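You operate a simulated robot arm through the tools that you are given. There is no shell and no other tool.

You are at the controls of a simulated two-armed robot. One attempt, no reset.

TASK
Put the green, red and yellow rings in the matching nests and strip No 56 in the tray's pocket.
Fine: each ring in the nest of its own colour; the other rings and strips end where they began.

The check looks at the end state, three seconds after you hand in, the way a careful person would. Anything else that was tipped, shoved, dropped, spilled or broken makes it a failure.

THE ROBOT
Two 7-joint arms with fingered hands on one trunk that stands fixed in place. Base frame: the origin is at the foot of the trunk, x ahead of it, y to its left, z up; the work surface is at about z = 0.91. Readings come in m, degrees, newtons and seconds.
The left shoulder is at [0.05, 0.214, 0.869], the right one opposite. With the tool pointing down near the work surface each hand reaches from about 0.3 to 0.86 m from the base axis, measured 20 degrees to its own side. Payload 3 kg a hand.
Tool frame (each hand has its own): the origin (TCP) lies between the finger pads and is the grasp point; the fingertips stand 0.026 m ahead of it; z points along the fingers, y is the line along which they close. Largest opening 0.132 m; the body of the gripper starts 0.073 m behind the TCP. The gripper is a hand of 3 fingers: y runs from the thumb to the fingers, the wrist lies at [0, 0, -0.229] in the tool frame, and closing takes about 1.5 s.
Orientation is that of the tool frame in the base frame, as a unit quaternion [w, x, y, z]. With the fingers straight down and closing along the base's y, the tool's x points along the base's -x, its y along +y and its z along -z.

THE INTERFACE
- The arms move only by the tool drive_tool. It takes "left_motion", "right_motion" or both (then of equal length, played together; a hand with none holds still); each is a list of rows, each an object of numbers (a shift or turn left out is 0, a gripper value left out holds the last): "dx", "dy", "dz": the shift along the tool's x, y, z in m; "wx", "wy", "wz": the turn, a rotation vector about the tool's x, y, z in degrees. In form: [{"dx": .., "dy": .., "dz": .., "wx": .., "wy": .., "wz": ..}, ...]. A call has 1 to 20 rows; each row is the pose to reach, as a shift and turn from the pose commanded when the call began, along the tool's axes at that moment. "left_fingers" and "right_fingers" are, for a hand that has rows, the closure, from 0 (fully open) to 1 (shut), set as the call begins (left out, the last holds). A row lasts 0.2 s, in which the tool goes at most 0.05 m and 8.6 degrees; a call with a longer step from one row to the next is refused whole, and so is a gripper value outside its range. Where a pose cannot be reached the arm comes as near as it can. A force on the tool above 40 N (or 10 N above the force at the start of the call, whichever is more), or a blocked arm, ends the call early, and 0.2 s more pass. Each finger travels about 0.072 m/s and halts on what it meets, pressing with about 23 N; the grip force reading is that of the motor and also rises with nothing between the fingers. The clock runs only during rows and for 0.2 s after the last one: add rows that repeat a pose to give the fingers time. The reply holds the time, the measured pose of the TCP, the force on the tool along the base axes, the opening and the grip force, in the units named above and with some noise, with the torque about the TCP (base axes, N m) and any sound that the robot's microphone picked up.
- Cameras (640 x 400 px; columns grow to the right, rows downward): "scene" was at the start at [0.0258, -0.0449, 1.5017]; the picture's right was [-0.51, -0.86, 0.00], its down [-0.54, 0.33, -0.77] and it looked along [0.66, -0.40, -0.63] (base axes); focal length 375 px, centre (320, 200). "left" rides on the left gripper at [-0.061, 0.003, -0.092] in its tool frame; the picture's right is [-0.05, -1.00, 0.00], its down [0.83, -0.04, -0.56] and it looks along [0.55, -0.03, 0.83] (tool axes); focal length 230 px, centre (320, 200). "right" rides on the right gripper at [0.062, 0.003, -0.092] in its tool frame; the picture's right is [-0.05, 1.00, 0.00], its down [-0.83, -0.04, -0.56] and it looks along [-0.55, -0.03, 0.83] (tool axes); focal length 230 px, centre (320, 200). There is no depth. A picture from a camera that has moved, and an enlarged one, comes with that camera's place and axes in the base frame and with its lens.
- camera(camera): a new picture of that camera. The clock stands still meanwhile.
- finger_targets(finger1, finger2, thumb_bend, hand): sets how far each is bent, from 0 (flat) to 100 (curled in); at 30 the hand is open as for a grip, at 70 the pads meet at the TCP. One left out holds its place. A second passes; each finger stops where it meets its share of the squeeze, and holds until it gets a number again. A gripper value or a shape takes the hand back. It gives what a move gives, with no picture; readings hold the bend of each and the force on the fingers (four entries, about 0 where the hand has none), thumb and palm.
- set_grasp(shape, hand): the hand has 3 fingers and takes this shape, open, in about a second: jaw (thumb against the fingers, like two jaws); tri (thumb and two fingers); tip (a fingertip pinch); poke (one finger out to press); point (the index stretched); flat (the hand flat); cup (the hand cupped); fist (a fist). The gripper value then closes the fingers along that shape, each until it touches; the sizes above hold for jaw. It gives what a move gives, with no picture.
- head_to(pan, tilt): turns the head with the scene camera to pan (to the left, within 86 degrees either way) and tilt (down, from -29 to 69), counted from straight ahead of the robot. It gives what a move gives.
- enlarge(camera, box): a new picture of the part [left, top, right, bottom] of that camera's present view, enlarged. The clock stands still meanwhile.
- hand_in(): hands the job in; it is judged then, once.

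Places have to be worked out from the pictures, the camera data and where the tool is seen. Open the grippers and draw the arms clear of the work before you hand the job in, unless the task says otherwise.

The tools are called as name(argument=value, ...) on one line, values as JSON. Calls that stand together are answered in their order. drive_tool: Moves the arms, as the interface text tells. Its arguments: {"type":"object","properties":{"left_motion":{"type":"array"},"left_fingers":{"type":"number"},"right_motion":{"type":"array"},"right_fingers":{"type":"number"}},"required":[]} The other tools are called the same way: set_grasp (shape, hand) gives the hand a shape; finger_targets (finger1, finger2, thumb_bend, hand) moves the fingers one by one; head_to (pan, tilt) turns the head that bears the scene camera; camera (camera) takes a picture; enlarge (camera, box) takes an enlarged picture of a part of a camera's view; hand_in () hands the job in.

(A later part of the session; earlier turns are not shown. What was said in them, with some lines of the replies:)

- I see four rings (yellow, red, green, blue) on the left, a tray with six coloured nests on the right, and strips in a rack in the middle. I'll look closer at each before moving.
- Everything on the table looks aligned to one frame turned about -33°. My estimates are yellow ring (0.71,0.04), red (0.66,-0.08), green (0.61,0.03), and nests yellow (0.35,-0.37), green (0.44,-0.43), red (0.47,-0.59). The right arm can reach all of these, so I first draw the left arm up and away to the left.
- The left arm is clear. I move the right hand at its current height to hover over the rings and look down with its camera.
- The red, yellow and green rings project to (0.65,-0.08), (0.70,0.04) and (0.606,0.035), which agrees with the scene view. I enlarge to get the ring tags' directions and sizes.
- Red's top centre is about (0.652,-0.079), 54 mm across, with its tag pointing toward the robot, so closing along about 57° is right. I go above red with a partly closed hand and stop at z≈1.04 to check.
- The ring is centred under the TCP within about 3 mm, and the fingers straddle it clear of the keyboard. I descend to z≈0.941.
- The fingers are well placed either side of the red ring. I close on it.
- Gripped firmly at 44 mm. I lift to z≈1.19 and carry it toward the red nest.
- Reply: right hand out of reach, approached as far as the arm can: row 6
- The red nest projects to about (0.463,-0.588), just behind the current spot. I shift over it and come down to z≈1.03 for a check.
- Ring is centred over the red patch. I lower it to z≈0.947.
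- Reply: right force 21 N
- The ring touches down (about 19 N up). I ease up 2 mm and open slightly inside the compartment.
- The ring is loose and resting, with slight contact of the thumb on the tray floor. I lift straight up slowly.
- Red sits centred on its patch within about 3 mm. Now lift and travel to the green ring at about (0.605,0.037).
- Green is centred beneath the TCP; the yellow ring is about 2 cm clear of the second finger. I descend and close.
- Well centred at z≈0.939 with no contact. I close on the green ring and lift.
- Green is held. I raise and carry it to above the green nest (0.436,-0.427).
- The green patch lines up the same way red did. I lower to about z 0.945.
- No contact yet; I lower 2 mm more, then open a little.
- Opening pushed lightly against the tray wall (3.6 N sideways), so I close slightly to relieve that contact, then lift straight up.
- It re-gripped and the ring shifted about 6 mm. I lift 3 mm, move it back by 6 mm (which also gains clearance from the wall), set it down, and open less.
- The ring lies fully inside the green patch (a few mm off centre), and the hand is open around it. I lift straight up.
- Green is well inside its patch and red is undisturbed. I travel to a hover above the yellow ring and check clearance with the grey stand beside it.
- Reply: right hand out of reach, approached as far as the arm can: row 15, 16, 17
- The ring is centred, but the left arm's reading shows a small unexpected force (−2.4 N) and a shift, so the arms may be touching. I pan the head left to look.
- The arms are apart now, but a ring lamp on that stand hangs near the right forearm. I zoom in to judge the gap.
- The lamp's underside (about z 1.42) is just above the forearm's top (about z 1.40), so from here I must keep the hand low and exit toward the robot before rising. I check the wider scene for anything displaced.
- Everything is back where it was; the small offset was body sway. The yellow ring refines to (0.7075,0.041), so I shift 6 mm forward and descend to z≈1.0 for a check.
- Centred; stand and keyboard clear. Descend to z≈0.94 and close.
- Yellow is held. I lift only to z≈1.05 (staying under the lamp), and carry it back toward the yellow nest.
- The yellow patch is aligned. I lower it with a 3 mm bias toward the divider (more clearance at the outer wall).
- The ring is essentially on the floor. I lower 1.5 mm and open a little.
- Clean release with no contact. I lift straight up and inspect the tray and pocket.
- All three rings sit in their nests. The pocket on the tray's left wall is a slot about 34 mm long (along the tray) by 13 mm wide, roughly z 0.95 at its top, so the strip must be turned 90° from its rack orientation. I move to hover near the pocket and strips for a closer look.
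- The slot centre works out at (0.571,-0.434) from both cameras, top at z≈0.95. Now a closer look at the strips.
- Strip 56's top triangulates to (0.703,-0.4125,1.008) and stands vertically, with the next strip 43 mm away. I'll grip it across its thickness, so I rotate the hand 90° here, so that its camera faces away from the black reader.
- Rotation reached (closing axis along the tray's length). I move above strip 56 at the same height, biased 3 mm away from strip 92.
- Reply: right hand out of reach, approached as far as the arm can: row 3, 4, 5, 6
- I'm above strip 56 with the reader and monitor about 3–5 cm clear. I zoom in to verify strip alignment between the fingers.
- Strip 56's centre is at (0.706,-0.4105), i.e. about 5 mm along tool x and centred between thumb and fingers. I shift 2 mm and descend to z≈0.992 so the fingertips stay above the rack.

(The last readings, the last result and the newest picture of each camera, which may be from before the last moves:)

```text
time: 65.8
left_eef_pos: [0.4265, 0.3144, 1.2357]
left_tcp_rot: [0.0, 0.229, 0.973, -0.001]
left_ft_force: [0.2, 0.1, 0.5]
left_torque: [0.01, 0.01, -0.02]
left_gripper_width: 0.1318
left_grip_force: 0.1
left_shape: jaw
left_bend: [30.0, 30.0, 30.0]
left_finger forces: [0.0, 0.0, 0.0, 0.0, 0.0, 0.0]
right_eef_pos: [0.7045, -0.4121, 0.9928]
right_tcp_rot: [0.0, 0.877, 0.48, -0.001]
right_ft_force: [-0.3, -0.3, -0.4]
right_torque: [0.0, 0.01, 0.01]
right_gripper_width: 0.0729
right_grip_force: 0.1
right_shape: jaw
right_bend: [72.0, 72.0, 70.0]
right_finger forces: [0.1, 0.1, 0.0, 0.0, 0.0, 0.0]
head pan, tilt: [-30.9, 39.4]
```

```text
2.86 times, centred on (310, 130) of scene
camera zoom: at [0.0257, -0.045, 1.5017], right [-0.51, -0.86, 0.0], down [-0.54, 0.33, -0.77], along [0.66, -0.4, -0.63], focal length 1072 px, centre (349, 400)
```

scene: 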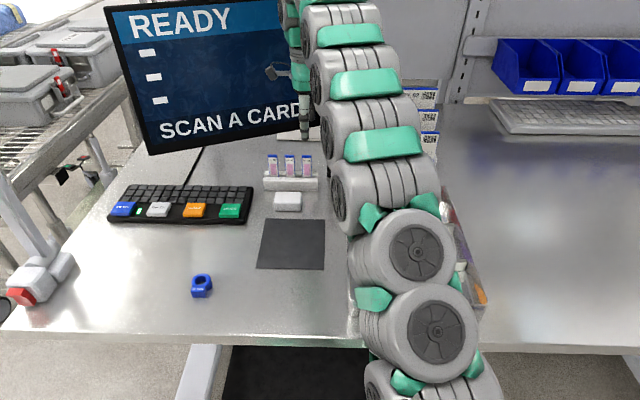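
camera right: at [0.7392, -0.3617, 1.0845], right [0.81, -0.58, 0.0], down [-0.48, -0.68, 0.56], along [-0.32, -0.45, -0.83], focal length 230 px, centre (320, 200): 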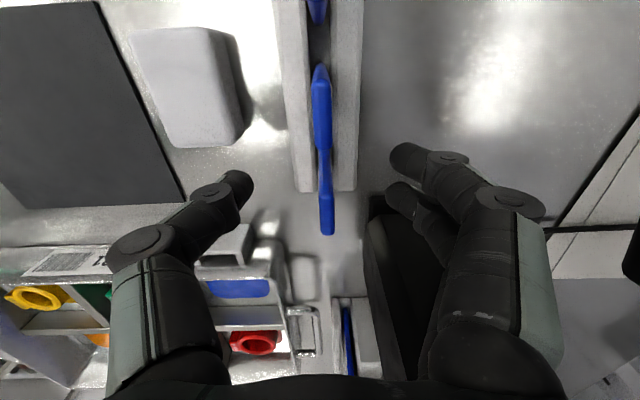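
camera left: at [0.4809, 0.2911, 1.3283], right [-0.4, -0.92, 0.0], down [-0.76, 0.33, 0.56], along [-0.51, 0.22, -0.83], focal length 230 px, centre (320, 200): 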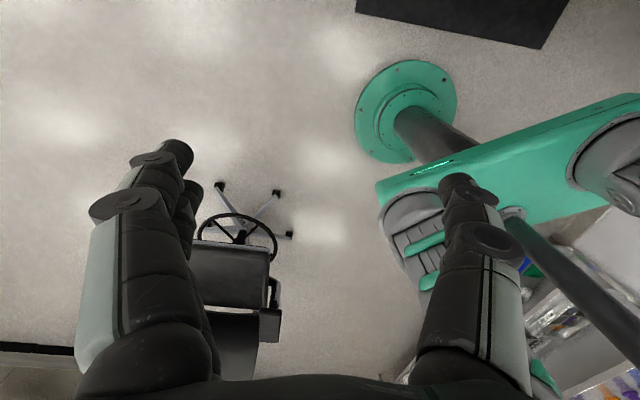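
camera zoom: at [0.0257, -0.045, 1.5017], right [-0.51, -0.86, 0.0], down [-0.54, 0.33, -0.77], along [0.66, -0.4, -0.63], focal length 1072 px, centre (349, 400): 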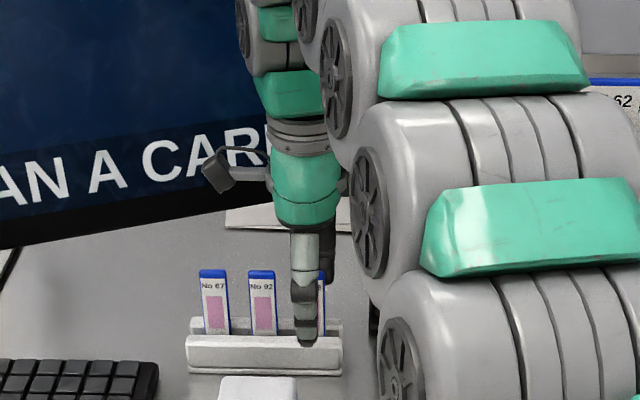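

The strip top is 3 mm toward the fingers, so I shift 3 mm and close on it.

drive_tool(right_motion=[{"dy": 0.003}, {"dy": 0.003}])

drive_tool(right_motion=[{"dz": 0}, {"dz": 0}, {"dz": 0}, {"dz": 0}, {"dz": 0}, {"dz": 0}, {"dz": 0}], right_fingers=1.0)

camera(camera="right")

enlarge(camera="scene", box=[240, 60, 380, 200])

```text
time: 66.4
left_eef_pos: [0.4252, 0.3149, 1.2362]
left_tcp_rot: [0.0, 0.231, 0.973, 0.0]
left_ft_force: [-0.5, 0.1, -0.3]
left_torque: [0.03, 0.02, 0.01]
left_gripper_width: 0.1321
left_grip_force: 0.0
left_shape: jaw
left_bend: [30.0, 30.0, 30.0]
left_finger forces: [0.0, 0.0, 0.0, 0.0, 0.0, 0.1]
right_eef_pos: [0.7061, -0.4137, 0.9928]
right_tcp_rot: [0.001, 0.877, 0.481, 0.0]
right_ft_force: [-0.2, 0.6, -0.9]
right_torque: [0.04, -0.01, 0.0]
right_gripper_width: 0.073
right_grip_force: 0.0
right_shape: jaw
right_bend: [72.0, 72.0, 70.0]
right_finger forces: [0.0, 0.0, 0.1, 0.0, 0.1, 0.0]
head pan, tilt: [-30.9, 39.4]
```

```text
time: 68.0
left_eef_pos: [0.425, 0.3143, 1.2362]
left_tcp_rot: [0.0, 0.23, 0.973, -0.001]
left_ft_force: [-0.6, 0.1, 0.1]
left_torque: [0.03, 0.01, 0.0]
left_gripper_width: 0.132
left_grip_force: 0.0
left_shape: jaw
left_bend: [30.0, 30.0, 30.0]
left_finger forces: [0.1, 0.0, 0.0, 0.0, 0.0, 0.1]
right_eef_pos: [0.7051, -0.4156, 0.992]
right_tcp_rot: [0.0, 0.877, 0.48, 0.001]
right_ft_force: [0.1, -0.4, 0.4]
right_torque: [-0.02, 0.0, 0.02]
right_gripper_width: 0.0021
right_grip_force: 23.4
right_shape: jaw
right_bend: [70.0, 70.0, 70.0]
right_finger forces: [10.2, 10.3, 0.0, 0.0, 20.4, 0.1]
head pan, tilt: [-30.9, 39.4]
```

```text
taken
camera right: at [0.7412, -0.3639, 1.0844], right [0.81, -0.58, 0.0], down [-0.48, -0.68, 0.56], along [-0.32, -0.45, -0.83], focal length 230 px, centre (320, 200)
```

right: 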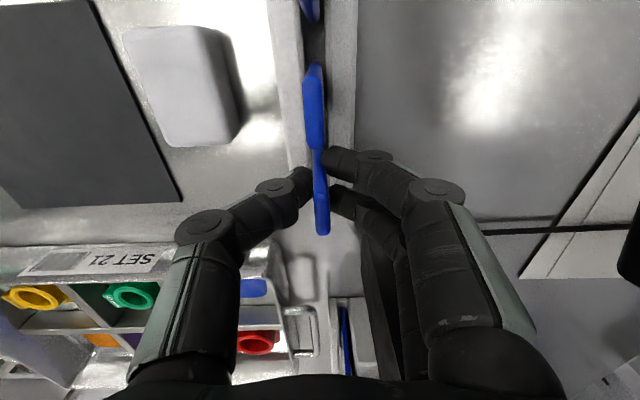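

```text
2.86 times, centred on (310, 130) of scene
camera zoom: at [0.0257, -0.045, 1.5017], right [-0.51, -0.86, 0.0], down [-0.54, 0.33, -0.77], along [0.66, -0.4, -0.63], focal length 1072 px, centre (349, 400)
```

zoom: 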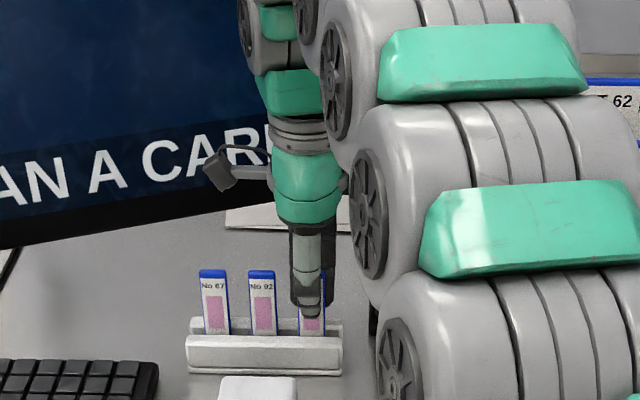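

Gripped (force balanced, no tool torque). I lift straight out of the rack.

drive_tool(right_motion=[{"dz": -0.01}, {"dz": -0.025}, {"dz": -0.045}, {"dz": -0.065}, {"dz": -0.085}, {"dz": -0.105}, {"dz": -0.105}])

camera(camera="right")

enlarge(camera="scene", box=[240, 60, 380, 200])

```text
time: 69.6
left_eef_pos: [0.4257, 0.3154, 1.2358]
left_tcp_rot: [0.0, 0.23, 0.973, 0.0]
left_ft_force: [0.3, 0.2, 0.9]
left_torque: [-0.01, -0.01, -0.02]
left_gripper_width: 0.132
left_grip_force: 0.1
left_shape: jaw
left_bend: [30.0, 30.0, 30.0]
left_finger forces: [0.0, 0.1, 0.0, 0.1, 0.0, 0.1]
right_eef_pos: [0.706, -0.4145, 1.0987]
right_tcp_rot: [0.0, 0.877, 0.48, 0.001]
right_ft_force: [-0.1, 0.0, -0.7]
right_torque: [-0.01, 0.0, -0.01]
right_gripper_width: 0.0021
right_grip_force: 22.5
right_shape: jaw
right_bend: [70.0, 70.0, 70.0]
right_finger forces: [10.2, 10.2, 0.0, 0.0, 20.5, 0.0]
head pan, tilt: [-30.9, 39.4]
```

```text
taken
camera right: at [0.7415, -0.3633, 1.1897], right [0.81, -0.58, 0.0], down [-0.48, -0.68, 0.55], along [-0.32, -0.45, -0.83], focal length 230 px, centre (320, 200)
```

right: 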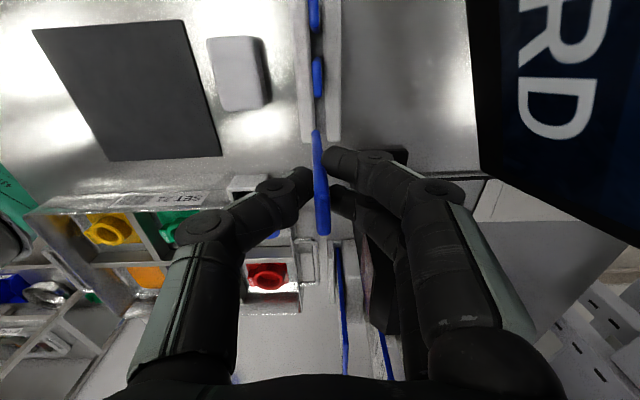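

```text
2.86 times, centred on (310, 130) of scene
camera zoom: at [0.0257, -0.045, 1.5017], right [-0.51, -0.86, 0.0], down [-0.54, 0.33, -0.77], along [0.66, -0.4, -0.63], focal length 1072 px, centre (349, 400)
```

zoom: 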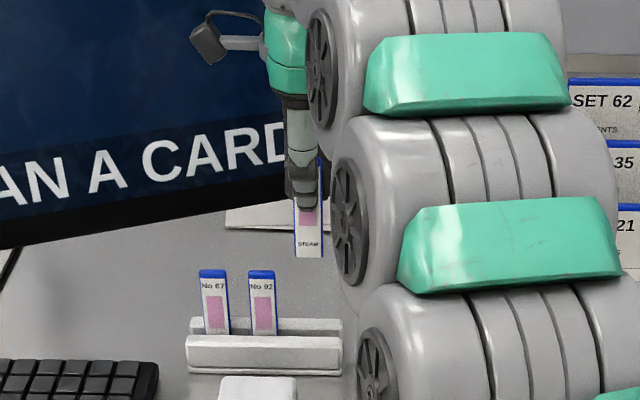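

Strip 56 is out, held vertical; its bottom is about 76 mm below the TCP. I back away from the reader and rotate the hand 90° back at this height.

drive_tool(right_motion=[{"dy": -0.04}, {"dy": -0.08}, {"dy": -0.12}, {"dy": -0.12, "wz": -7.5}, {"dy": -0.12, "wz": -15}, {"dy": -0.12, "wz": -22.5}, {"dy": -0.12, "wz": -30}, {"dy": -0.12, "wz": -37.5}, {"dy": -0.12, "wz": -45}, {"dy": -0.12, "wz": -52.5}, {"dy": -0.12, "wz": -60}, {"dy": -0.12, "wz": -67.5}, {"dy": -0.12, "wz": -75}, {"dy": -0.12, "wz": -82.5}, {"dy": -0.12, "wz": -90}, {"dy": -0.12, "wz": -90}, {"dy": -0.12, "wz": -90}])

camera(camera="right")

camera(camera="scene")

```text
time: 73.2
left_eef_pos: [0.4252, 0.315, 1.236]
left_tcp_rot: [0.0, 0.23, 0.973, 0.001]
left_ft_force: [-1.2, 0.4, -0.1]
left_torque: [0.02, 0.03, 0.01]
left_gripper_width: 0.1319
left_grip_force: 0.0
left_shape: jaw
left_bend: [30.0, 30.0, 30.0]
left_finger forces: [0.0, 0.0, 0.0, 0.0, 0.0, 0.0]
right_eef_pos: [0.606, -0.3497, 1.0983]
right_tcp_rot: [0.0, 0.28, 0.96, 0.0]
right_ft_force: [0.5, 0.0, 0.2]
right_torque: [-0.01, 0.03, -0.02]
right_gripper_width: 0.0019
right_grip_force: 22.7
right_shape: jaw
right_bend: [70.0, 70.0, 70.0]
right_finger forces: [10.3, 10.3, 0.0, 0.0, 20.5, 0.0]
head pan, tilt: [-30.9, 39.4]
```

```text
taken
camera right: at [0.5554, -0.3138, 1.1896], right [0.58, 0.81, 0.0], down [0.68, -0.48, 0.56], along [0.45, -0.32, -0.83], focal length 230 px, centre (320, 200)
```

right: 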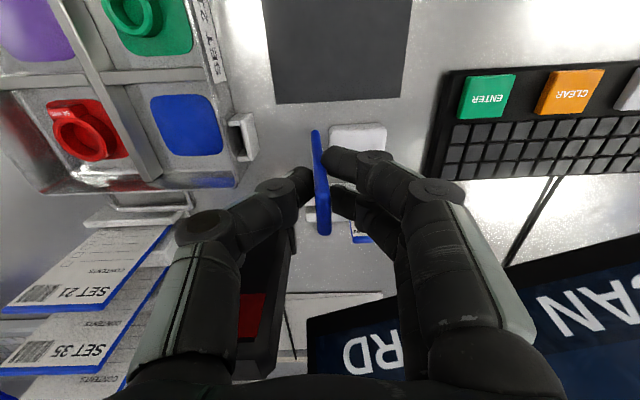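

```text
taken
```

scene: 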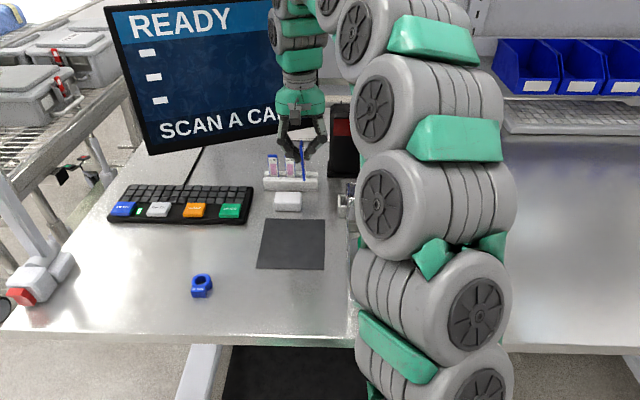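

Strip held upright with its face now parallel to the tray wall. I move above the pocket at the same height.

drive_tool(right_motion=[{"dx": -0.007, "dy": -0.03}, {"dx": -0.0135, "dy": -0.06}, {"dx": -0.0197, "dy": -0.09}, {"dx": -0.0197, "dy": -0.09, "dz": 0.02}, {"dx": -0.0197, "dy": -0.09, "dz": 0.03}, {"dx": -0.0197, "dy": -0.09, "dz": 0.03}, {"dx": -0.0197, "dy": -0.09, "dz": 0.03}])

camera(camera="right")

enlarge(camera="scene", box=[300, 120, 400, 230])

enlarge(camera="right", box=[260, 60, 390, 250])

```text
time: 74.8
left_eef_pos: [0.4249, 0.3156, 1.2357]
left_tcp_rot: [0.0, 0.23, 0.973, 0.001]
left_ft_force: [0.3, 0.0, -0.4]
left_torque: [-0.02, 0.01, -0.01]
left_gripper_width: 0.1322
left_grip_force: 0.1
left_shape: jaw
left_bend: [30.0, 30.0, 30.0]
left_finger forces: [0.1, 0.0, 0.0, 0.1, 0.1, 0.0]
right_eef_pos: [0.5731, -0.436, 1.0666]
right_tcp_rot: [0.0, 0.281, 0.96, 0.0]
right_ft_force: [0.3, -0.1, -0.4]
right_torque: [-0.01, -0.02, 0.0]
right_gripper_width: 0.0019
right_grip_force: 22.9
right_shape: jaw
right_bend: [70.0, 70.0, 70.0]
right_finger forces: [10.3, 10.4, 0.0, 0.1, 20.5, 0.0]
head pan, tilt: [-30.9, 39.4]
```

```text
taken
camera right: at [0.5228, -0.4003, 1.1595], right [0.58, 0.81, 0.0], down [0.68, -0.48, 0.56], along [0.45, -0.32, -0.83], focal length 230 px, centre (320, 200)
```

right: 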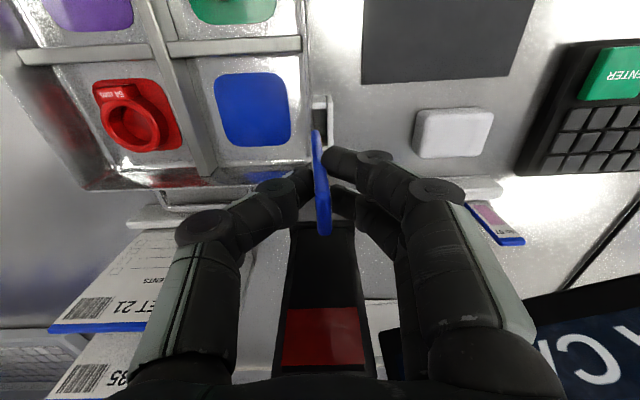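

```text
3.64 times, centred on (350, 175) of scene
camera zoom: at [0.0257, -0.045, 1.5017], right [-0.51, -0.86, 0.0], down [-0.54, 0.33, -0.77], along [0.66, -0.4, -0.63], focal length 1364 px, centre (211, 291)
```

zoom: 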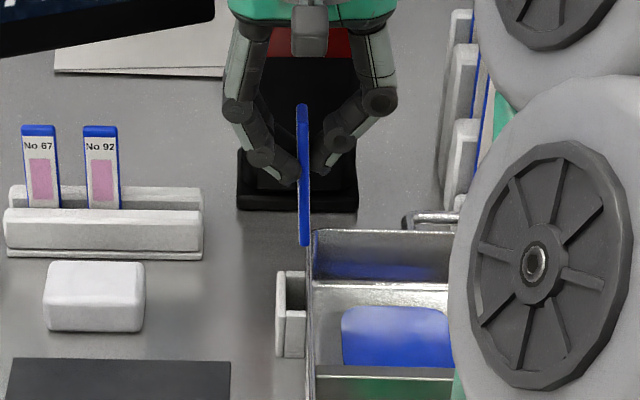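

```text
2.11 times, centred on (325, 155) of right
camera zoom: at [0.5228, -0.4003, 1.1595], right [0.58, 0.81, 0.0], down [0.68, -0.48, 0.56], along [0.45, -0.32, -0.83], focal length 484 px, centre (310, 295)
```

zoom: 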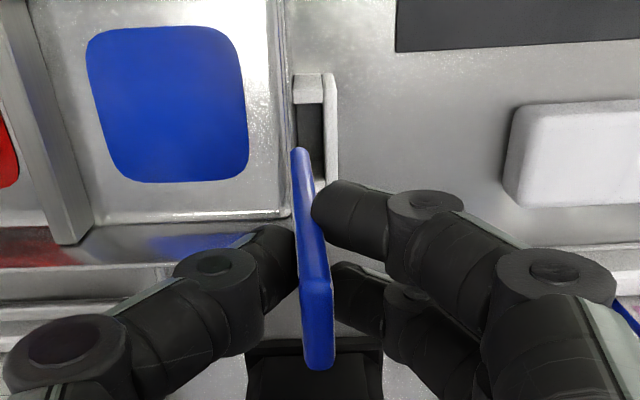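

The strip is tilted about 3° (its bottom is 3.5 mm toward the tray). Turning the tool -3.3° about its x axis makes it vertical and aligns it with the slot; I also shift 2 mm toward the robot and lower until the strip's bottom is just above the pocket.

drive_tool(right_motion=[{"dx": 0.001, "wx": -1.6}, {"dx": 0.002, "wx": -3.3}, {"dx": 0.002, "wx": -3.3, "dz": 0.015}, {"dx": 0.002, "wx": -3.3, "dz": 0.03}, {"dx": 0.002, "wx": -3.3, "dz": 0.03}, {"dx": 0.002, "wx": -3.3, "dz": 0.03}])

enlarge(camera="scene", box=[300, 130, 400, 230])

enlarge(camera="right", box=[260, 60, 390, 250])

```text
time: 76.2
left_eef_pos: [0.4258, 0.315, 1.2343]
left_tcp_rot: [0.0, 0.23, 0.973, 0.0]
left_ft_force: [-0.7, 0.8, 0.1]
left_torque: [0.01, -0.04, 0.01]
left_gripper_width: 0.1322
left_grip_force: 0.1
left_shape: jaw
left_bend: [30.0, 30.0, 30.0]
left_finger forces: [0.1, 0.1, 0.1, 0.0, 0.0, 0.1]
right_eef_pos: [0.5721, -0.4347, 1.0386]
right_tcp_rot: [0.008, 0.281, 0.959, 0.028]
right_ft_force: [0.0, -0.8, 0.3]
right_torque: [0.02, 0.0, -0.02]
right_gripper_width: 0.0022
right_grip_force: 22.8
right_shape: jaw
right_bend: [70.0, 70.0, 70.0]
right_finger forces: [10.3, 10.4, 0.1, 0.0, 20.6, 0.1]
head pan, tilt: [-30.9, 39.4]
```

```text
4.00 times, centred on (350, 180) of scene
camera zoom: at [0.0257, -0.045, 1.5017], right [-0.51, -0.86, 0.0], down [-0.54, 0.33, -0.77], along [0.66, -0.4, -0.63], focal length 1500 px, centre (200, 280)
```

zoom: 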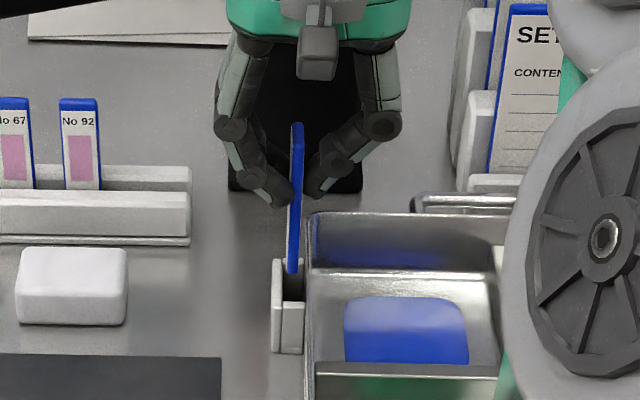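

```text
2.11 times, centred on (325, 155) of right
camera zoom: at [0.519, -0.4033, 1.13], right [0.58, 0.81, 0.06], down [0.66, -0.51, 0.55], along [0.48, -0.28, -0.83], focal length 484 px, centre (310, 295)
```

zoom: 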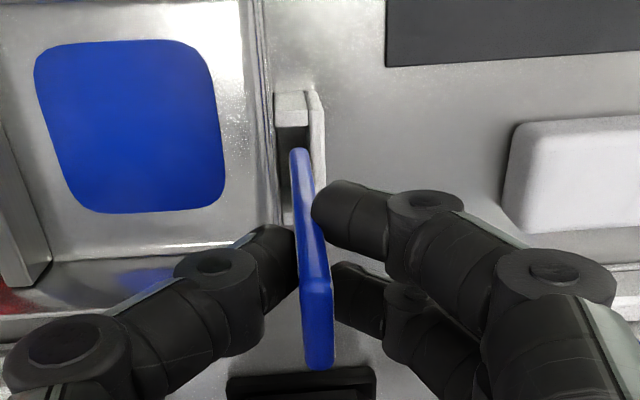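

Strip is now vertical and lined up with the slot within about 1–2 mm both ways. I lower it slowly along the true vertical (compensating the 3.3° tool tilt), watching the force.

drive_tool(right_motion=[{"dx": 0.001, "dy": -0.001}, {"dx": 0.001, "dy": -0.0016, "dz": 0.01}, {"dx": 0.001, "dy": -0.002, "dz": 0.018}, {"dx": 0.001, "dy": -0.0024, "dz": 0.025}, {"dx": 0.001, "dy": -0.0024, "dz": 0.025}])

enlarge(camera="scene", box=[315, 150, 375, 230])

enlarge(camera="right", box=[260, 60, 390, 250])

```text
time: 77.4
left_eef_pos: [0.4246, 0.3144, 1.2355]
left_tcp_rot: [0.0, 0.229, 0.973, 0.0]
left_ft_force: [0.1, 0.3, 0.1]
left_torque: [-0.03, 0.0, -0.01]
left_gripper_width: 0.132
left_grip_force: 0.0
left_shape: jaw
left_bend: [30.0, 30.0, 30.0]
left_finger forces: [0.0, 0.1, 0.0, 0.0, 0.1, 0.0]
right_eef_pos: [0.5697, -0.4335, 1.0136]
right_tcp_rot: [0.008, 0.28, 0.959, 0.027]
right_ft_force: [2.1, -1.5, 18.4]
right_torque: [0.03, -0.02, -0.02]
right_gripper_width: 0.0052
right_grip_force: 22.7
right_shape: jaw
right_bend: [71.0, 71.0, 73.0]
right_finger forces: [13.6, 12.2, 0.0, 0.0, 26.1, 0.0]
head pan, tilt: [-30.9, 39.4]
```

```text
5.00 times, centred on (345, 190) of scene
camera zoom: at [0.0256, -0.0449, 1.5017], right [-0.51, -0.86, 0.0], down [-0.54, 0.33, -0.77], along [0.66, -0.4, -0.63], focal length 1876 px, centre (195, 250)
```

zoom: 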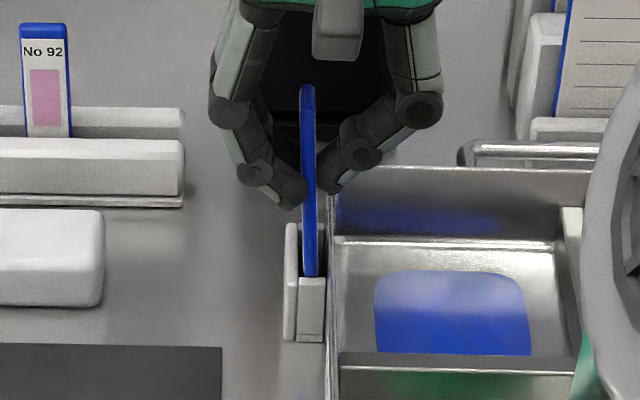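

```text
2.11 times, centred on (325, 155) of right
camera zoom: at [0.5172, -0.4017, 1.1047], right [0.58, 0.81, 0.06], down [0.66, -0.51, 0.55], along [0.48, -0.28, -0.83], focal length 484 px, centre (310, 295)
```

zoom: 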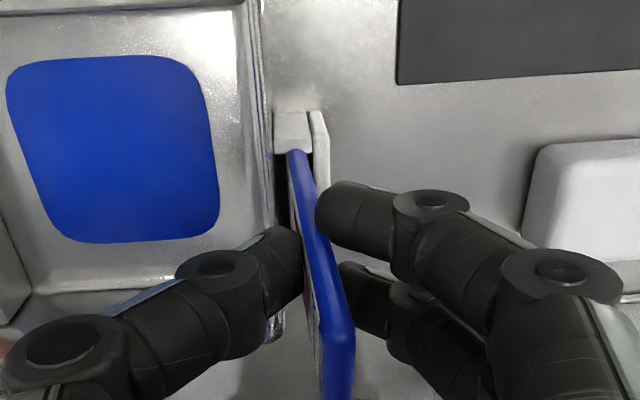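

Contact at 18 N: the strip caught on the pocket's front block edge and slid up about 14 mm in my grip (its bottom is now ~62 mm below the TCP). I lift 8 mm, move 3 mm forward along the slot, and correct the new 3° tilt.

drive_tool(right_motion=[{"dz": -0.004}, {"dz": -0.008, "dx": -0.001}, {"dz": -0.008, "dx": -0.003, "dy": -0.001, "wx": -1.4}, {"dz": -0.008, "dx": -0.003, "dy": -0.003, "wx": -2.9}, {"dz": -0.008, "dx": -0.003, "dy": -0.003, "wx": -2.9}])

enlarge(camera="scene", box=[315, 150, 375, 230])

enlarge(camera="right", box=[260, 60, 390, 250])

```text
time: 78.6
left_eef_pos: [0.4256, 0.3148, 1.2365]
left_tcp_rot: [0.0, 0.23, 0.973, 0.0]
left_ft_force: [-0.5, -0.1, 0.8]
left_torque: [-0.03, 0.0, 0.02]
left_gripper_width: 0.1321
left_grip_force: 0.0
left_shape: jaw
left_bend: [30.0, 30.0, 30.0]
left_finger forces: [0.0, 0.0, 0.1, 0.0, 0.0, 0.0]
right_eef_pos: [0.5704, -0.4398, 1.0211]
right_tcp_rot: [0.015, 0.28, 0.959, 0.052]
right_ft_force: [-0.1, -0.2, -0.2]
right_torque: [0.05, 0.02, 0.02]
right_gripper_width: 0.0037
right_grip_force: 23.5
right_shape: jaw
right_bend: [70.0, 70.0, 72.0]
right_finger forces: [11.5, 10.8, 0.0, 0.0, 21.5, 0.0]
head pan, tilt: [-30.9, 39.4]
```

```text
5.00 times, centred on (345, 190) of scene
camera zoom: at [0.0257, -0.045, 1.5017], right [-0.51, -0.86, 0.0], down [-0.54, 0.33, -0.77], along [0.66, -0.4, -0.63], focal length 1876 px, centre (195, 250)
```

zoom: 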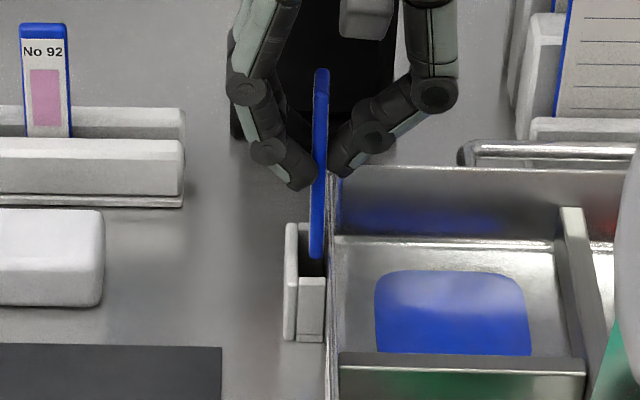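

```text
2.11 times, centred on (325, 155) of right
camera zoom: at [0.5151, -0.4123, 1.112], right [0.58, 0.81, 0.11], down [0.64, -0.53, 0.55], along [0.5, -0.25, -0.83], focal length 484 px, centre (310, 295)
```

zoom: 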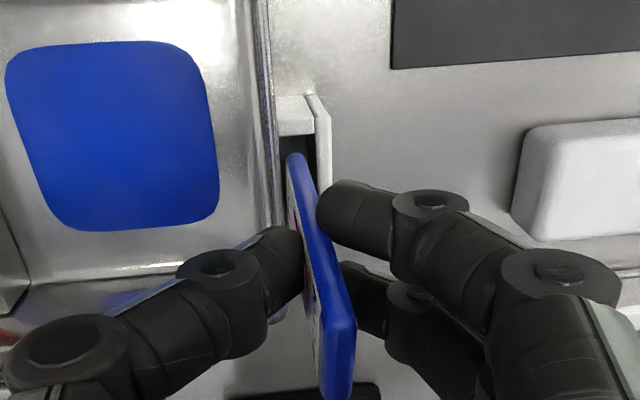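

Now the strip is vertical and centred in the slot with about 4 mm to spare at each end. I lower it again slowly along the true vertical.

drive_tool(right_motion=[{"dy": 0.0005, "dz": 0.005}, {"dy": -0.0001, "dz": 0.01}, {"dy": -0.0006, "dz": 0.015}, {"dy": -0.0011, "dz": 0.02}, {"dy": -0.0011, "dz": 0.02}])

enlarge(camera="scene", box=[315, 150, 375, 230])

enlarge(camera="right", box=[260, 60, 390, 250])

```text
time: 79.8
left_eef_pos: [0.4254, 0.3151, 1.2355]
left_tcp_rot: [0.0, 0.23, 0.973, 0.0]
left_ft_force: [0.4, 0.0, -0.3]
left_torque: [0.02, 0.03, -0.03]
left_gripper_width: 0.1319
left_grip_force: 0.0
left_shape: jaw
left_bend: [30.0, 30.0, 30.0]
left_finger forces: [0.0, 0.1, 0.1, 0.0, 0.0, 0.0]
right_eef_pos: [0.5707, -0.4381, 1.0002]
right_tcp_rot: [0.015, 0.28, 0.958, 0.052]
right_ft_force: [-0.3, -0.4, -0.4]
right_torque: [0.0, -0.02, -0.02]
right_gripper_width: 0.0037
right_grip_force: 22.6
right_shape: jaw
right_bend: [70.0, 70.0, 72.0]
right_finger forces: [11.6, 10.7, 0.1, 0.1, 21.6, 0.0]
head pan, tilt: [-30.9, 39.4]
```

```text
5.00 times, centred on (345, 190) of scene
camera zoom: at [0.0257, -0.045, 1.5017], right [-0.51, -0.86, 0.0], down [-0.54, 0.33, -0.77], along [0.66, -0.4, -0.63], focal length 1876 px, centre (195, 250)
```

zoom: 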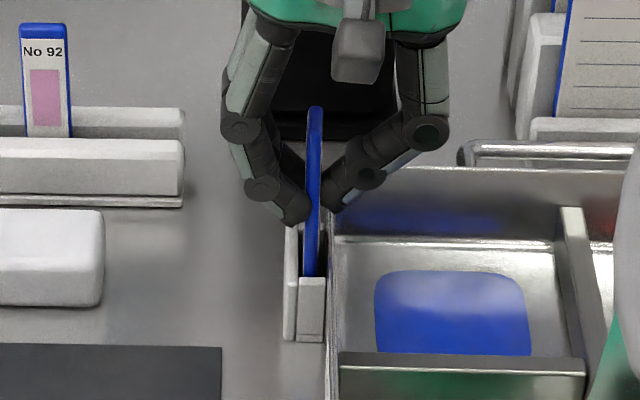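

```text
2.11 times, centred on (325, 155) of right
camera zoom: at [0.5159, -0.4102, 1.0922], right [0.58, 0.81, 0.11], down [0.64, -0.53, 0.55], along [0.5, -0.25, -0.83], focal length 484 px, centre (310, 295)
```

zoom: 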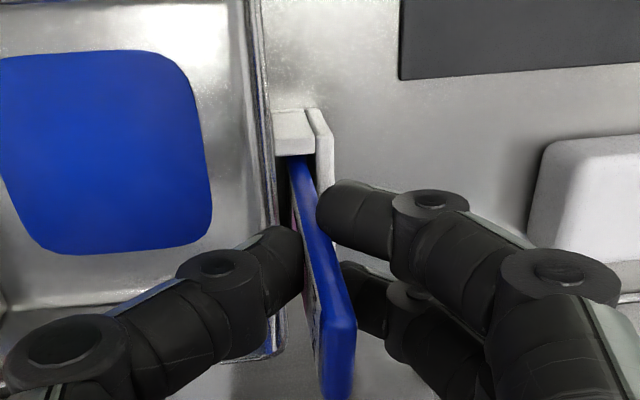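

It's entering the slot with no force. I continue down another 13 mm.

drive_tool(right_motion=[{"dy": -0.0004, "dz": 0.004}, {"dy": -0.0009, "dz": 0.008}, {"dy": -0.0014, "dz": 0.0125}, {"dy": -0.0014, "dz": 0.0125}])

enlarge(camera="scene", box=[315, 150, 375, 230])

camera(camera="right")

```text
time: 80.8
left_eef_pos: [0.4246, 0.314, 1.2363]
left_tcp_rot: [-0.001, 0.23, 0.973, 0.0]
left_ft_force: [0.6, 0.8, 0.1]
left_torque: [0.03, 0.0, 0.01]
left_gripper_width: 0.1319
left_grip_force: 0.2
left_shape: jaw
left_bend: [30.0, 30.0, 30.0]
left_finger forces: [0.0, 0.0, 0.0, 0.0, 0.0, 0.1]
right_eef_pos: [0.5713, -0.4371, 0.9889]
right_tcp_rot: [0.015, 0.281, 0.958, 0.053]
right_ft_force: [0.2, 0.0, -0.2]
right_torque: [-0.01, 0.02, -0.01]
right_gripper_width: 0.0032
right_grip_force: 22.3
right_shape: jaw
right_bend: [70.0, 70.0, 72.0]
right_finger forces: [11.5, 10.9, 0.0, 0.0, 21.6, 0.0]
head pan, tilt: [-30.9, 39.4]
```

```text
5.00 times, centred on (345, 190) of scene
camera zoom: at [0.0257, -0.045, 1.5017], right [-0.51, -0.86, 0.0], down [-0.54, 0.33, -0.77], along [0.66, -0.4, -0.63], focal length 1876 px, centre (195, 250)
```

zoom: 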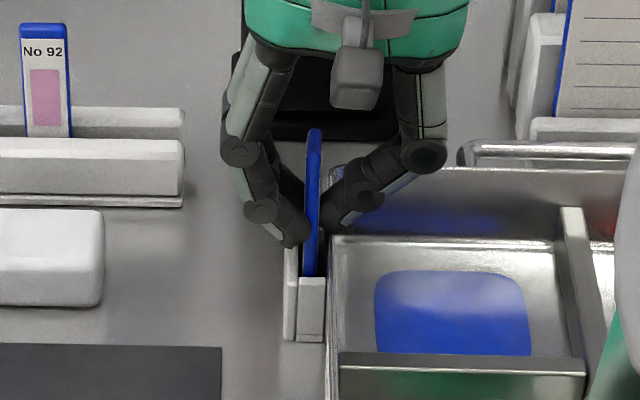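

```text
taken
camera right: at [0.5155, -0.4101, 1.08], right [0.58, 0.81, 0.11], down [0.64, -0.53, 0.55], along [0.5, -0.25, -0.83], focal length 230 px, centre (320, 200)
```

right: 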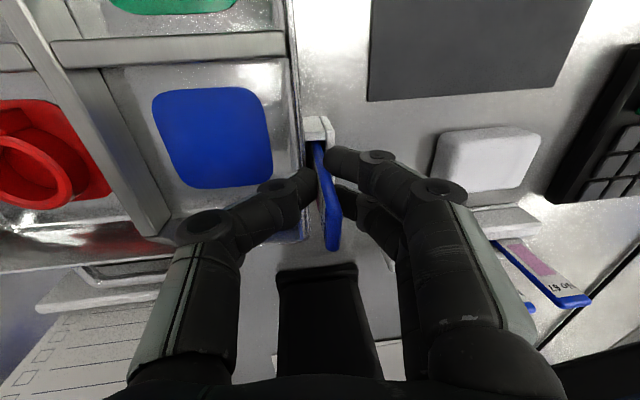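

Inserted about 21 mm with zero force. I lower 4 mm more and open gently to let it settle.

drive_tool(right_motion=[{"dy": -0.0003, "dz": 0.002}, {"dy": -0.0004, "dz": 0.004}, {"dy": -0.0004, "dz": 0.004}])

drive_tool(right_motion=[{"dz": 0}, {"dz": 0}, {"dz": 0}], right_fingers=0.8)

enlarge(camera="scene", box=[315, 150, 375, 230])

camera(camera="right")

```text
time: 81.6
left_eef_pos: [0.4246, 0.3155, 1.2357]
left_tcp_rot: [-0.001, 0.231, 0.973, 0.0]
left_ft_force: [-0.2, 0.0, 0.0]
left_torque: [0.0, -0.04, 0.02]
left_gripper_width: 0.1321
left_grip_force: 0.3
left_shape: jaw
left_bend: [30.0, 30.0, 30.0]
left_finger forces: [0.0, 0.0, 0.0, 0.0, 0.1, 0.0]
right_eef_pos: [0.5716, -0.4384, 0.9855]
right_tcp_rot: [0.017, 0.282, 0.958, 0.052]
right_ft_force: [-9.9, -6.4, 29.7]
right_torque: [-0.26, 0.31, 0.0]
right_gripper_width: 0.0048
right_grip_force: 23.1
right_shape: jaw
right_bend: [70.0, 70.0, 72.0]
right_finger forces: [13.1, 12.2, 0.1, 0.1, 53.1, 0.0]
head pan, tilt: [-30.9, 39.4]
```

```text
time: 82.4
left_eef_pos: [0.4245, 0.3145, 1.2356]
left_tcp_rot: [0.0, 0.231, 0.973, 0.0]
left_ft_force: [-0.3, 0.0, 0.0]
left_torque: [-0.02, 0.01, 0.02]
left_gripper_width: 0.1323
left_grip_force: 0.0
left_shape: jaw
left_bend: [30.0, 30.0, 30.0]
left_finger forces: [0.0, 0.0, 0.0, 0.1, 0.0, 0.1]
right_eef_pos: [0.5713, -0.4374, 0.9852]
right_tcp_rot: [0.015, 0.279, 0.959, 0.052]
right_ft_force: [-0.1, 0.2, 0.6]
right_torque: [-0.04, -0.02, -0.02]
right_gripper_width: 0.0248
right_grip_force: 0.0
right_shape: jaw
right_bend: [73.0, 73.0, 72.0]
right_finger forces: [0.0, 0.1, 0.1, 0.0, 0.1, 0.0]
head pan, tilt: [-30.9, 39.4]
```

```text
5.00 times, centred on (345, 190) of scene
camera zoom: at [0.0256, -0.0448, 1.5017], right [-0.51, -0.86, 0.0], down [-0.54, 0.33, -0.77], along [0.66, -0.4, -0.63], focal length 1876 px, centre (195, 250)
```

zoom: 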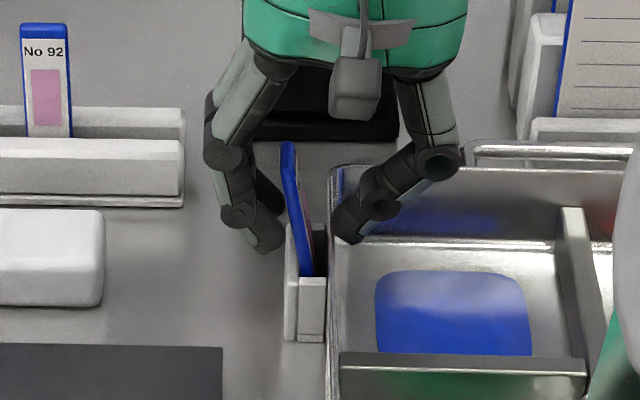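

```text
taken
camera right: at [0.5159, -0.4095, 1.0752], right [0.58, 0.81, 0.11], down [0.65, -0.53, 0.55], along [0.5, -0.25, -0.83], focal length 230 px, centre (320, 200)
```

right: 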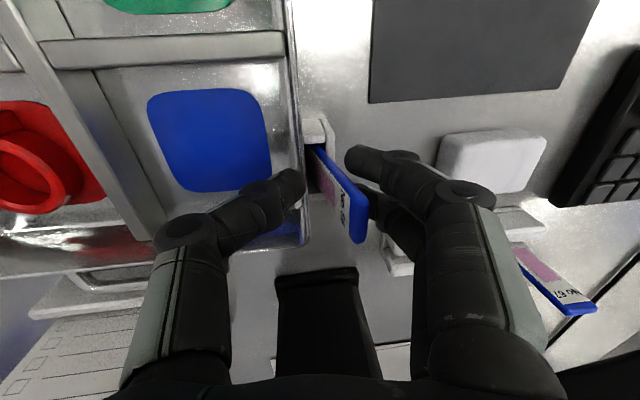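

The strip is released in the pocket, leaning outward a little within its slot. I rise 6 mm to clear the tray wall, then open wide before withdrawing.

drive_tool(right_motion=[{"dz": -0.003}, {"dz": -0.006, "dy": 0.0006}, {"dz": -0.006, "dy": 0.0006}])

drive_tool(right_motion=[{"dz": 0}, {"dz": 0}, {"dz": 0}, {"dz": 0}], right_fingers=0.5)

enlarge(camera="scene", box=[315, 150, 375, 230])

camera(camera="right")

```text
time: 83.2
left_eef_pos: [0.4253, 0.3136, 1.2357]
left_tcp_rot: [0.0, 0.23, 0.973, -0.001]
left_ft_force: [0.2, -0.8, 0.0]
left_torque: [-0.01, 0.03, -0.02]
left_gripper_width: 0.1318
left_grip_force: 0.1
left_shape: jaw
left_bend: [30.0, 30.0, 30.0]
left_finger forces: [0.1, 0.0, 0.0, 0.0, 0.0, 0.0]
right_eef_pos: [0.5719, -0.4381, 0.9907]
right_tcp_rot: [0.015, 0.28, 0.959, 0.051]
right_ft_force: [-0.3, -1.7, 0.2]
right_torque: [-0.01, -0.03, -0.01]
right_gripper_width: 0.0258
right_grip_force: 0.0
right_shape: jaw
right_bend: [73.0, 73.0, 70.0]
right_finger forces: [0.1, 0.1, 0.0, 0.1, 0.0, 0.0]
head pan, tilt: [-30.9, 39.4]
```

```text
time: 84.2
left_eef_pos: [0.4254, 0.3147, 1.2359]
left_tcp_rot: [0.001, 0.231, 0.973, 0.0]
left_ft_force: [-0.9, 0.0, -0.3]
left_torque: [-0.03, 0.01, 0.01]
left_gripper_width: 0.1322
left_grip_force: 0.0
left_shape: jaw
left_bend: [30.0, 30.0, 30.0]
left_finger forces: [0.1, 0.1, 0.1, 0.1, 0.0, 0.0]
right_eef_pos: [0.5707, -0.4381, 0.9888]
right_tcp_rot: [0.015, 0.281, 0.958, 0.052]
right_ft_force: [0.1, -0.2, -0.6]
right_torque: [0.01, -0.01, 0.04]
right_gripper_width: 0.0654
right_grip_force: 0.1
right_shape: jaw
right_bend: [73.0, 73.0, 70.0]
right_finger forces: [0.1, 0.1, 0.0, 0.0, 0.0, 0.0]
head pan, tilt: [-30.9, 39.4]
```

```text
5.00 times, centred on (345, 190) of scene
camera zoom: at [0.0257, -0.045, 1.5017], right [-0.51, -0.86, 0.0], down [-0.54, 0.33, -0.77], along [0.66, -0.4, -0.63], focal length 1876 px, centre (195, 250)
```

zoom: 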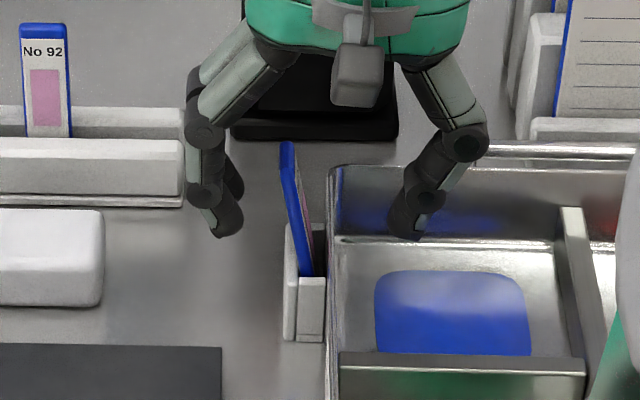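

```text
taken
camera right: at [0.5155, -0.4103, 1.0812], right [0.58, 0.81, 0.11], down [0.64, -0.53, 0.55], along [0.5, -0.25, -0.83], focal length 230 px, centre (320, 200)
```

right: 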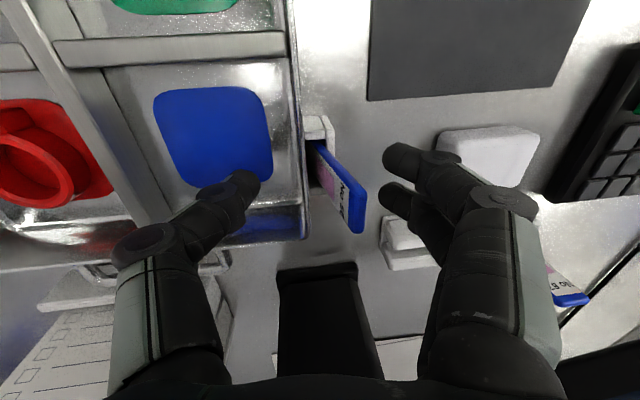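

The strip stands freely in the pocket, leaning about 9°, with the fingers clear on both sides. I lift straight up and withdraw.

drive_tool(right_motion=[{"dz": -0.01, "dy": 0.0011}, {"dz": -0.03, "dy": 0.0033}, {"dz": -0.06, "dy": 0.0065}, {"dz": -0.1, "dy": 0.011}, {"dz": -0.14, "dy": 0.015}, {"dz": -0.17, "dy": 0.018}, {"dz": -0.17, "dy": 0.018}])

enlarge(camera="scene", box=[240, 140, 440, 320])

camera(camera="right")

```text
time: 85.8
left_eef_pos: [0.425, 0.3142, 1.2368]
left_tcp_rot: [-0.001, 0.23, 0.973, 0.0]
left_ft_force: [-0.2, -0.2, 0.0]
left_torque: [0.0, 0.01, -0.01]
left_gripper_width: 0.1322
left_grip_force: 0.2
left_shape: jaw
left_bend: [30.0, 30.0, 30.0]
left_finger forces: [0.1, 0.0, 0.0, 0.0, 0.0, 0.0]
right_eef_pos: [0.5699, -0.4412, 1.1601]
right_tcp_rot: [0.016, 0.28, 0.958, 0.051]
right_ft_force: [0.4, -0.4, -0.7]
right_torque: [0.01, 0.02, 0.0]
right_gripper_width: 0.0653
right_grip_force: 0.2
right_shape: jaw
right_bend: [73.0, 73.0, 70.0]
right_finger forces: [0.0, 0.0, 0.0, 0.1, 0.1, 0.0]
head pan, tilt: [-30.9, 39.4]
```

```text
2.22 times, centred on (340, 230) of scene
camera zoom: at [0.0257, -0.045, 1.5017], right [-0.51, -0.86, 0.0], down [-0.54, 0.33, -0.77], along [0.66, -0.4, -0.63], focal length 834 px, centre (276, 133)
```

zoom: 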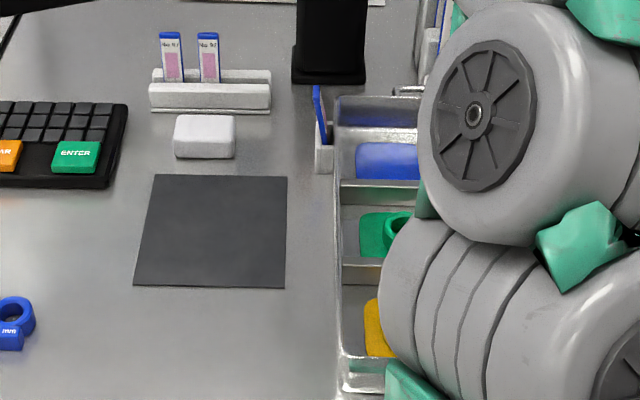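

```text
taken
camera right: at [0.5145, -0.4129, 1.2524], right [0.58, 0.81, 0.11], down [0.64, -0.53, 0.55], along [0.5, -0.25, -0.83], focal length 230 px, centre (320, 200)
```

right: 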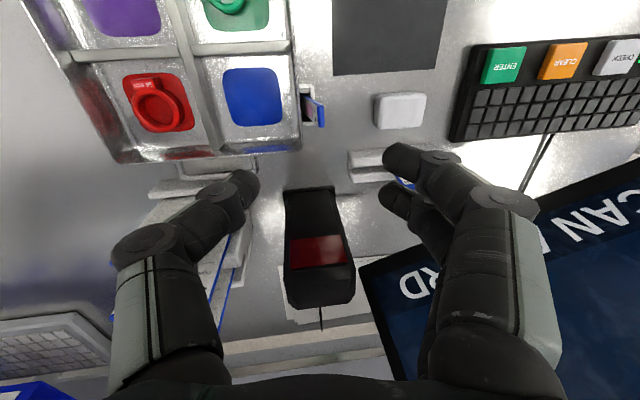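

Strip 56 is in the pocket and strips 67 and 92 remain in their rack. I straighten the hand, open it, and draw it back up and to the right, clear of the work.

drive_tool(right_motion=[{"dz": -0.02, "wx": 3}, {"dz": -0.04, "wx": 6.1}, {"dx": 0.03, "dy": -0.02, "dz": -0.05, "wx": 6.1}, {"dx": 0.06, "dy": -0.05, "dz": -0.05, "wx": 6.1}, {"dx": 0.09, "dy": -0.08, "dz": -0.05, "wx": 6.1}, {"dx": 0.12, "dy": -0.11, "dz": -0.05, "wx": 6.1}, {"dx": 0.15, "dy": -0.14, "dz": -0.05, "wx": 6.1}, {"dx": 0.18, "dy": -0.17, "dz": -0.05, "wx": 6.1}, {"dx": 0.18, "dy": -0.2, "dz": -0.05, "wx": 6.1}, {"dx": 0.18, "dy": -0.24, "dz": -0.05, "wx": 6.1}, {"dx": 0.18, "dy": -0.24, "dz": -0.05, "wx": 6.1}], right_fingers=0)

camera(camera="scene")

camera(camera="right")

```text
time: 88.2
left_eef_pos: [0.4253, 0.3155, 1.2356]
left_tcp_rot: [0.0, 0.23, 0.973, 0.0]
left_ft_force: [-0.2, 0.8, 1.0]
left_torque: [-0.01, 0.03, 0.01]
left_gripper_width: 0.1321
left_grip_force: 0.0
left_shape: jaw
left_bend: [30.0, 30.0, 30.0]
left_finger forces: [0.1, 0.0, 0.0, 0.1, 0.1, 0.0]
right_eef_pos: [0.2878, -0.5485, 1.184]
right_tcp_rot: [0.001, 0.281, 0.96, 0.001]
right_ft_force: [0.3, -0.2, -0.2]
right_torque: [0.0, 0.01, 0.03]
right_gripper_width: 0.1319
right_grip_force: 0.1
right_shape: jaw
right_bend: [30.0, 30.0, 30.0]
right_finger forces: [0.0, 0.1, 0.0, 0.0, 0.1, 0.0]
head pan, tilt: [-30.9, 39.4]
```

```text
taken
```

scene: 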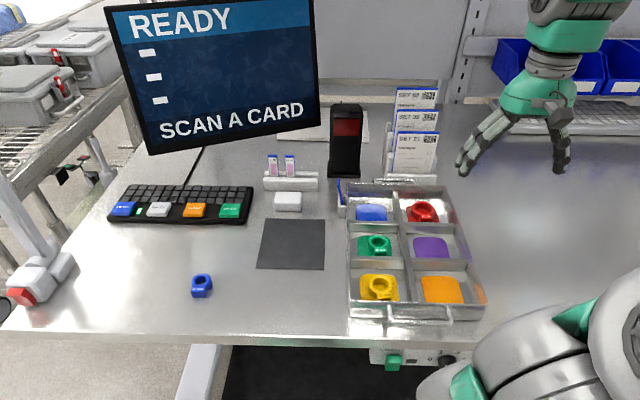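

```text
taken
camera right: at [0.2369, -0.5132, 1.2758], right [0.58, 0.81, 0.0], down [0.68, -0.48, 0.56], along [0.45, -0.32, -0.83], focal length 230 px, centre (320, 200)
```

right: 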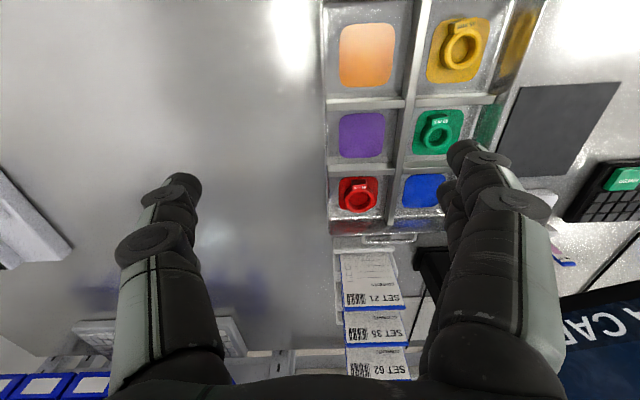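

enlarge(camera="scene", box=[250, 130, 490, 330])

enlarge(camera="scene", box=[315, 170, 375, 230])

```text
2.00 times, centred on (370, 230) of scene
camera zoom: at [0.0257, -0.045, 1.5017], right [-0.51, -0.86, 0.0], down [-0.54, 0.33, -0.77], along [0.66, -0.4, -0.63], focal length 750 px, centre (220, 140)
```

zoom: 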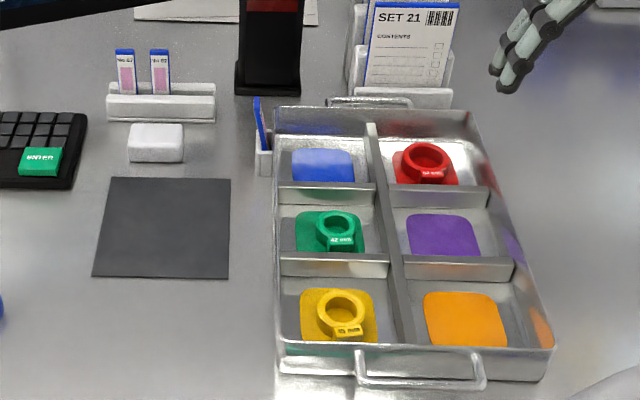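

```text
6.67 times, centred on (345, 200) of scene
camera zoom: at [0.0257, -0.045, 1.5017], right [-0.51, -0.86, 0.0], down [-0.54, 0.33, -0.77], along [0.66, -0.4, -0.63], focal length 2501 px, centre (153, 200)
```

zoom: 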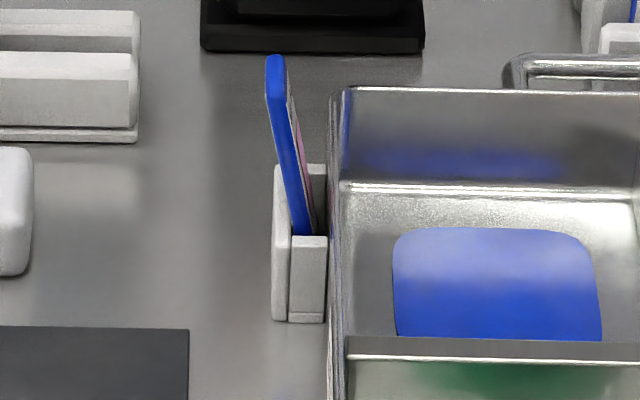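

Final view: the green, red and yellow rings are in their own nests and strip 56 is in the pocket. Strips 67 and 92 and the blue ring are where they began, and both hands are open and clear, so I hand in.

hand_in()

```text
The job is handed in.
```

The green, red and yellow rings are in their matching nests, and strip No 56 is in the tray's pocket. I handed the job in and have not seen the verdict.

- **Rings:** each ring rests inside its own coloured patch. Red and yellow are close to centre, and green is a few millimetres off.
- **Strip No 56:** it stands in the pocket and leans outward about 9 degrees. On the first try it caught the pocket's edge at about 18 N, so I lifted, realigned and inserted it.
- **Everything else:** the blue ring, strips 67 and 92, the reader, monitor and lamp looked unmoved in the final pictures.
- **Tray contact:** the fingers pressed the tray several times, by up to about 30 N when the thumb met the tray wall at the pocket. It may have shifted a few millimetres during the green ring release, but looked to be back in place within a pixel or two at the end.

Both hands are open and drawn clear of the work.
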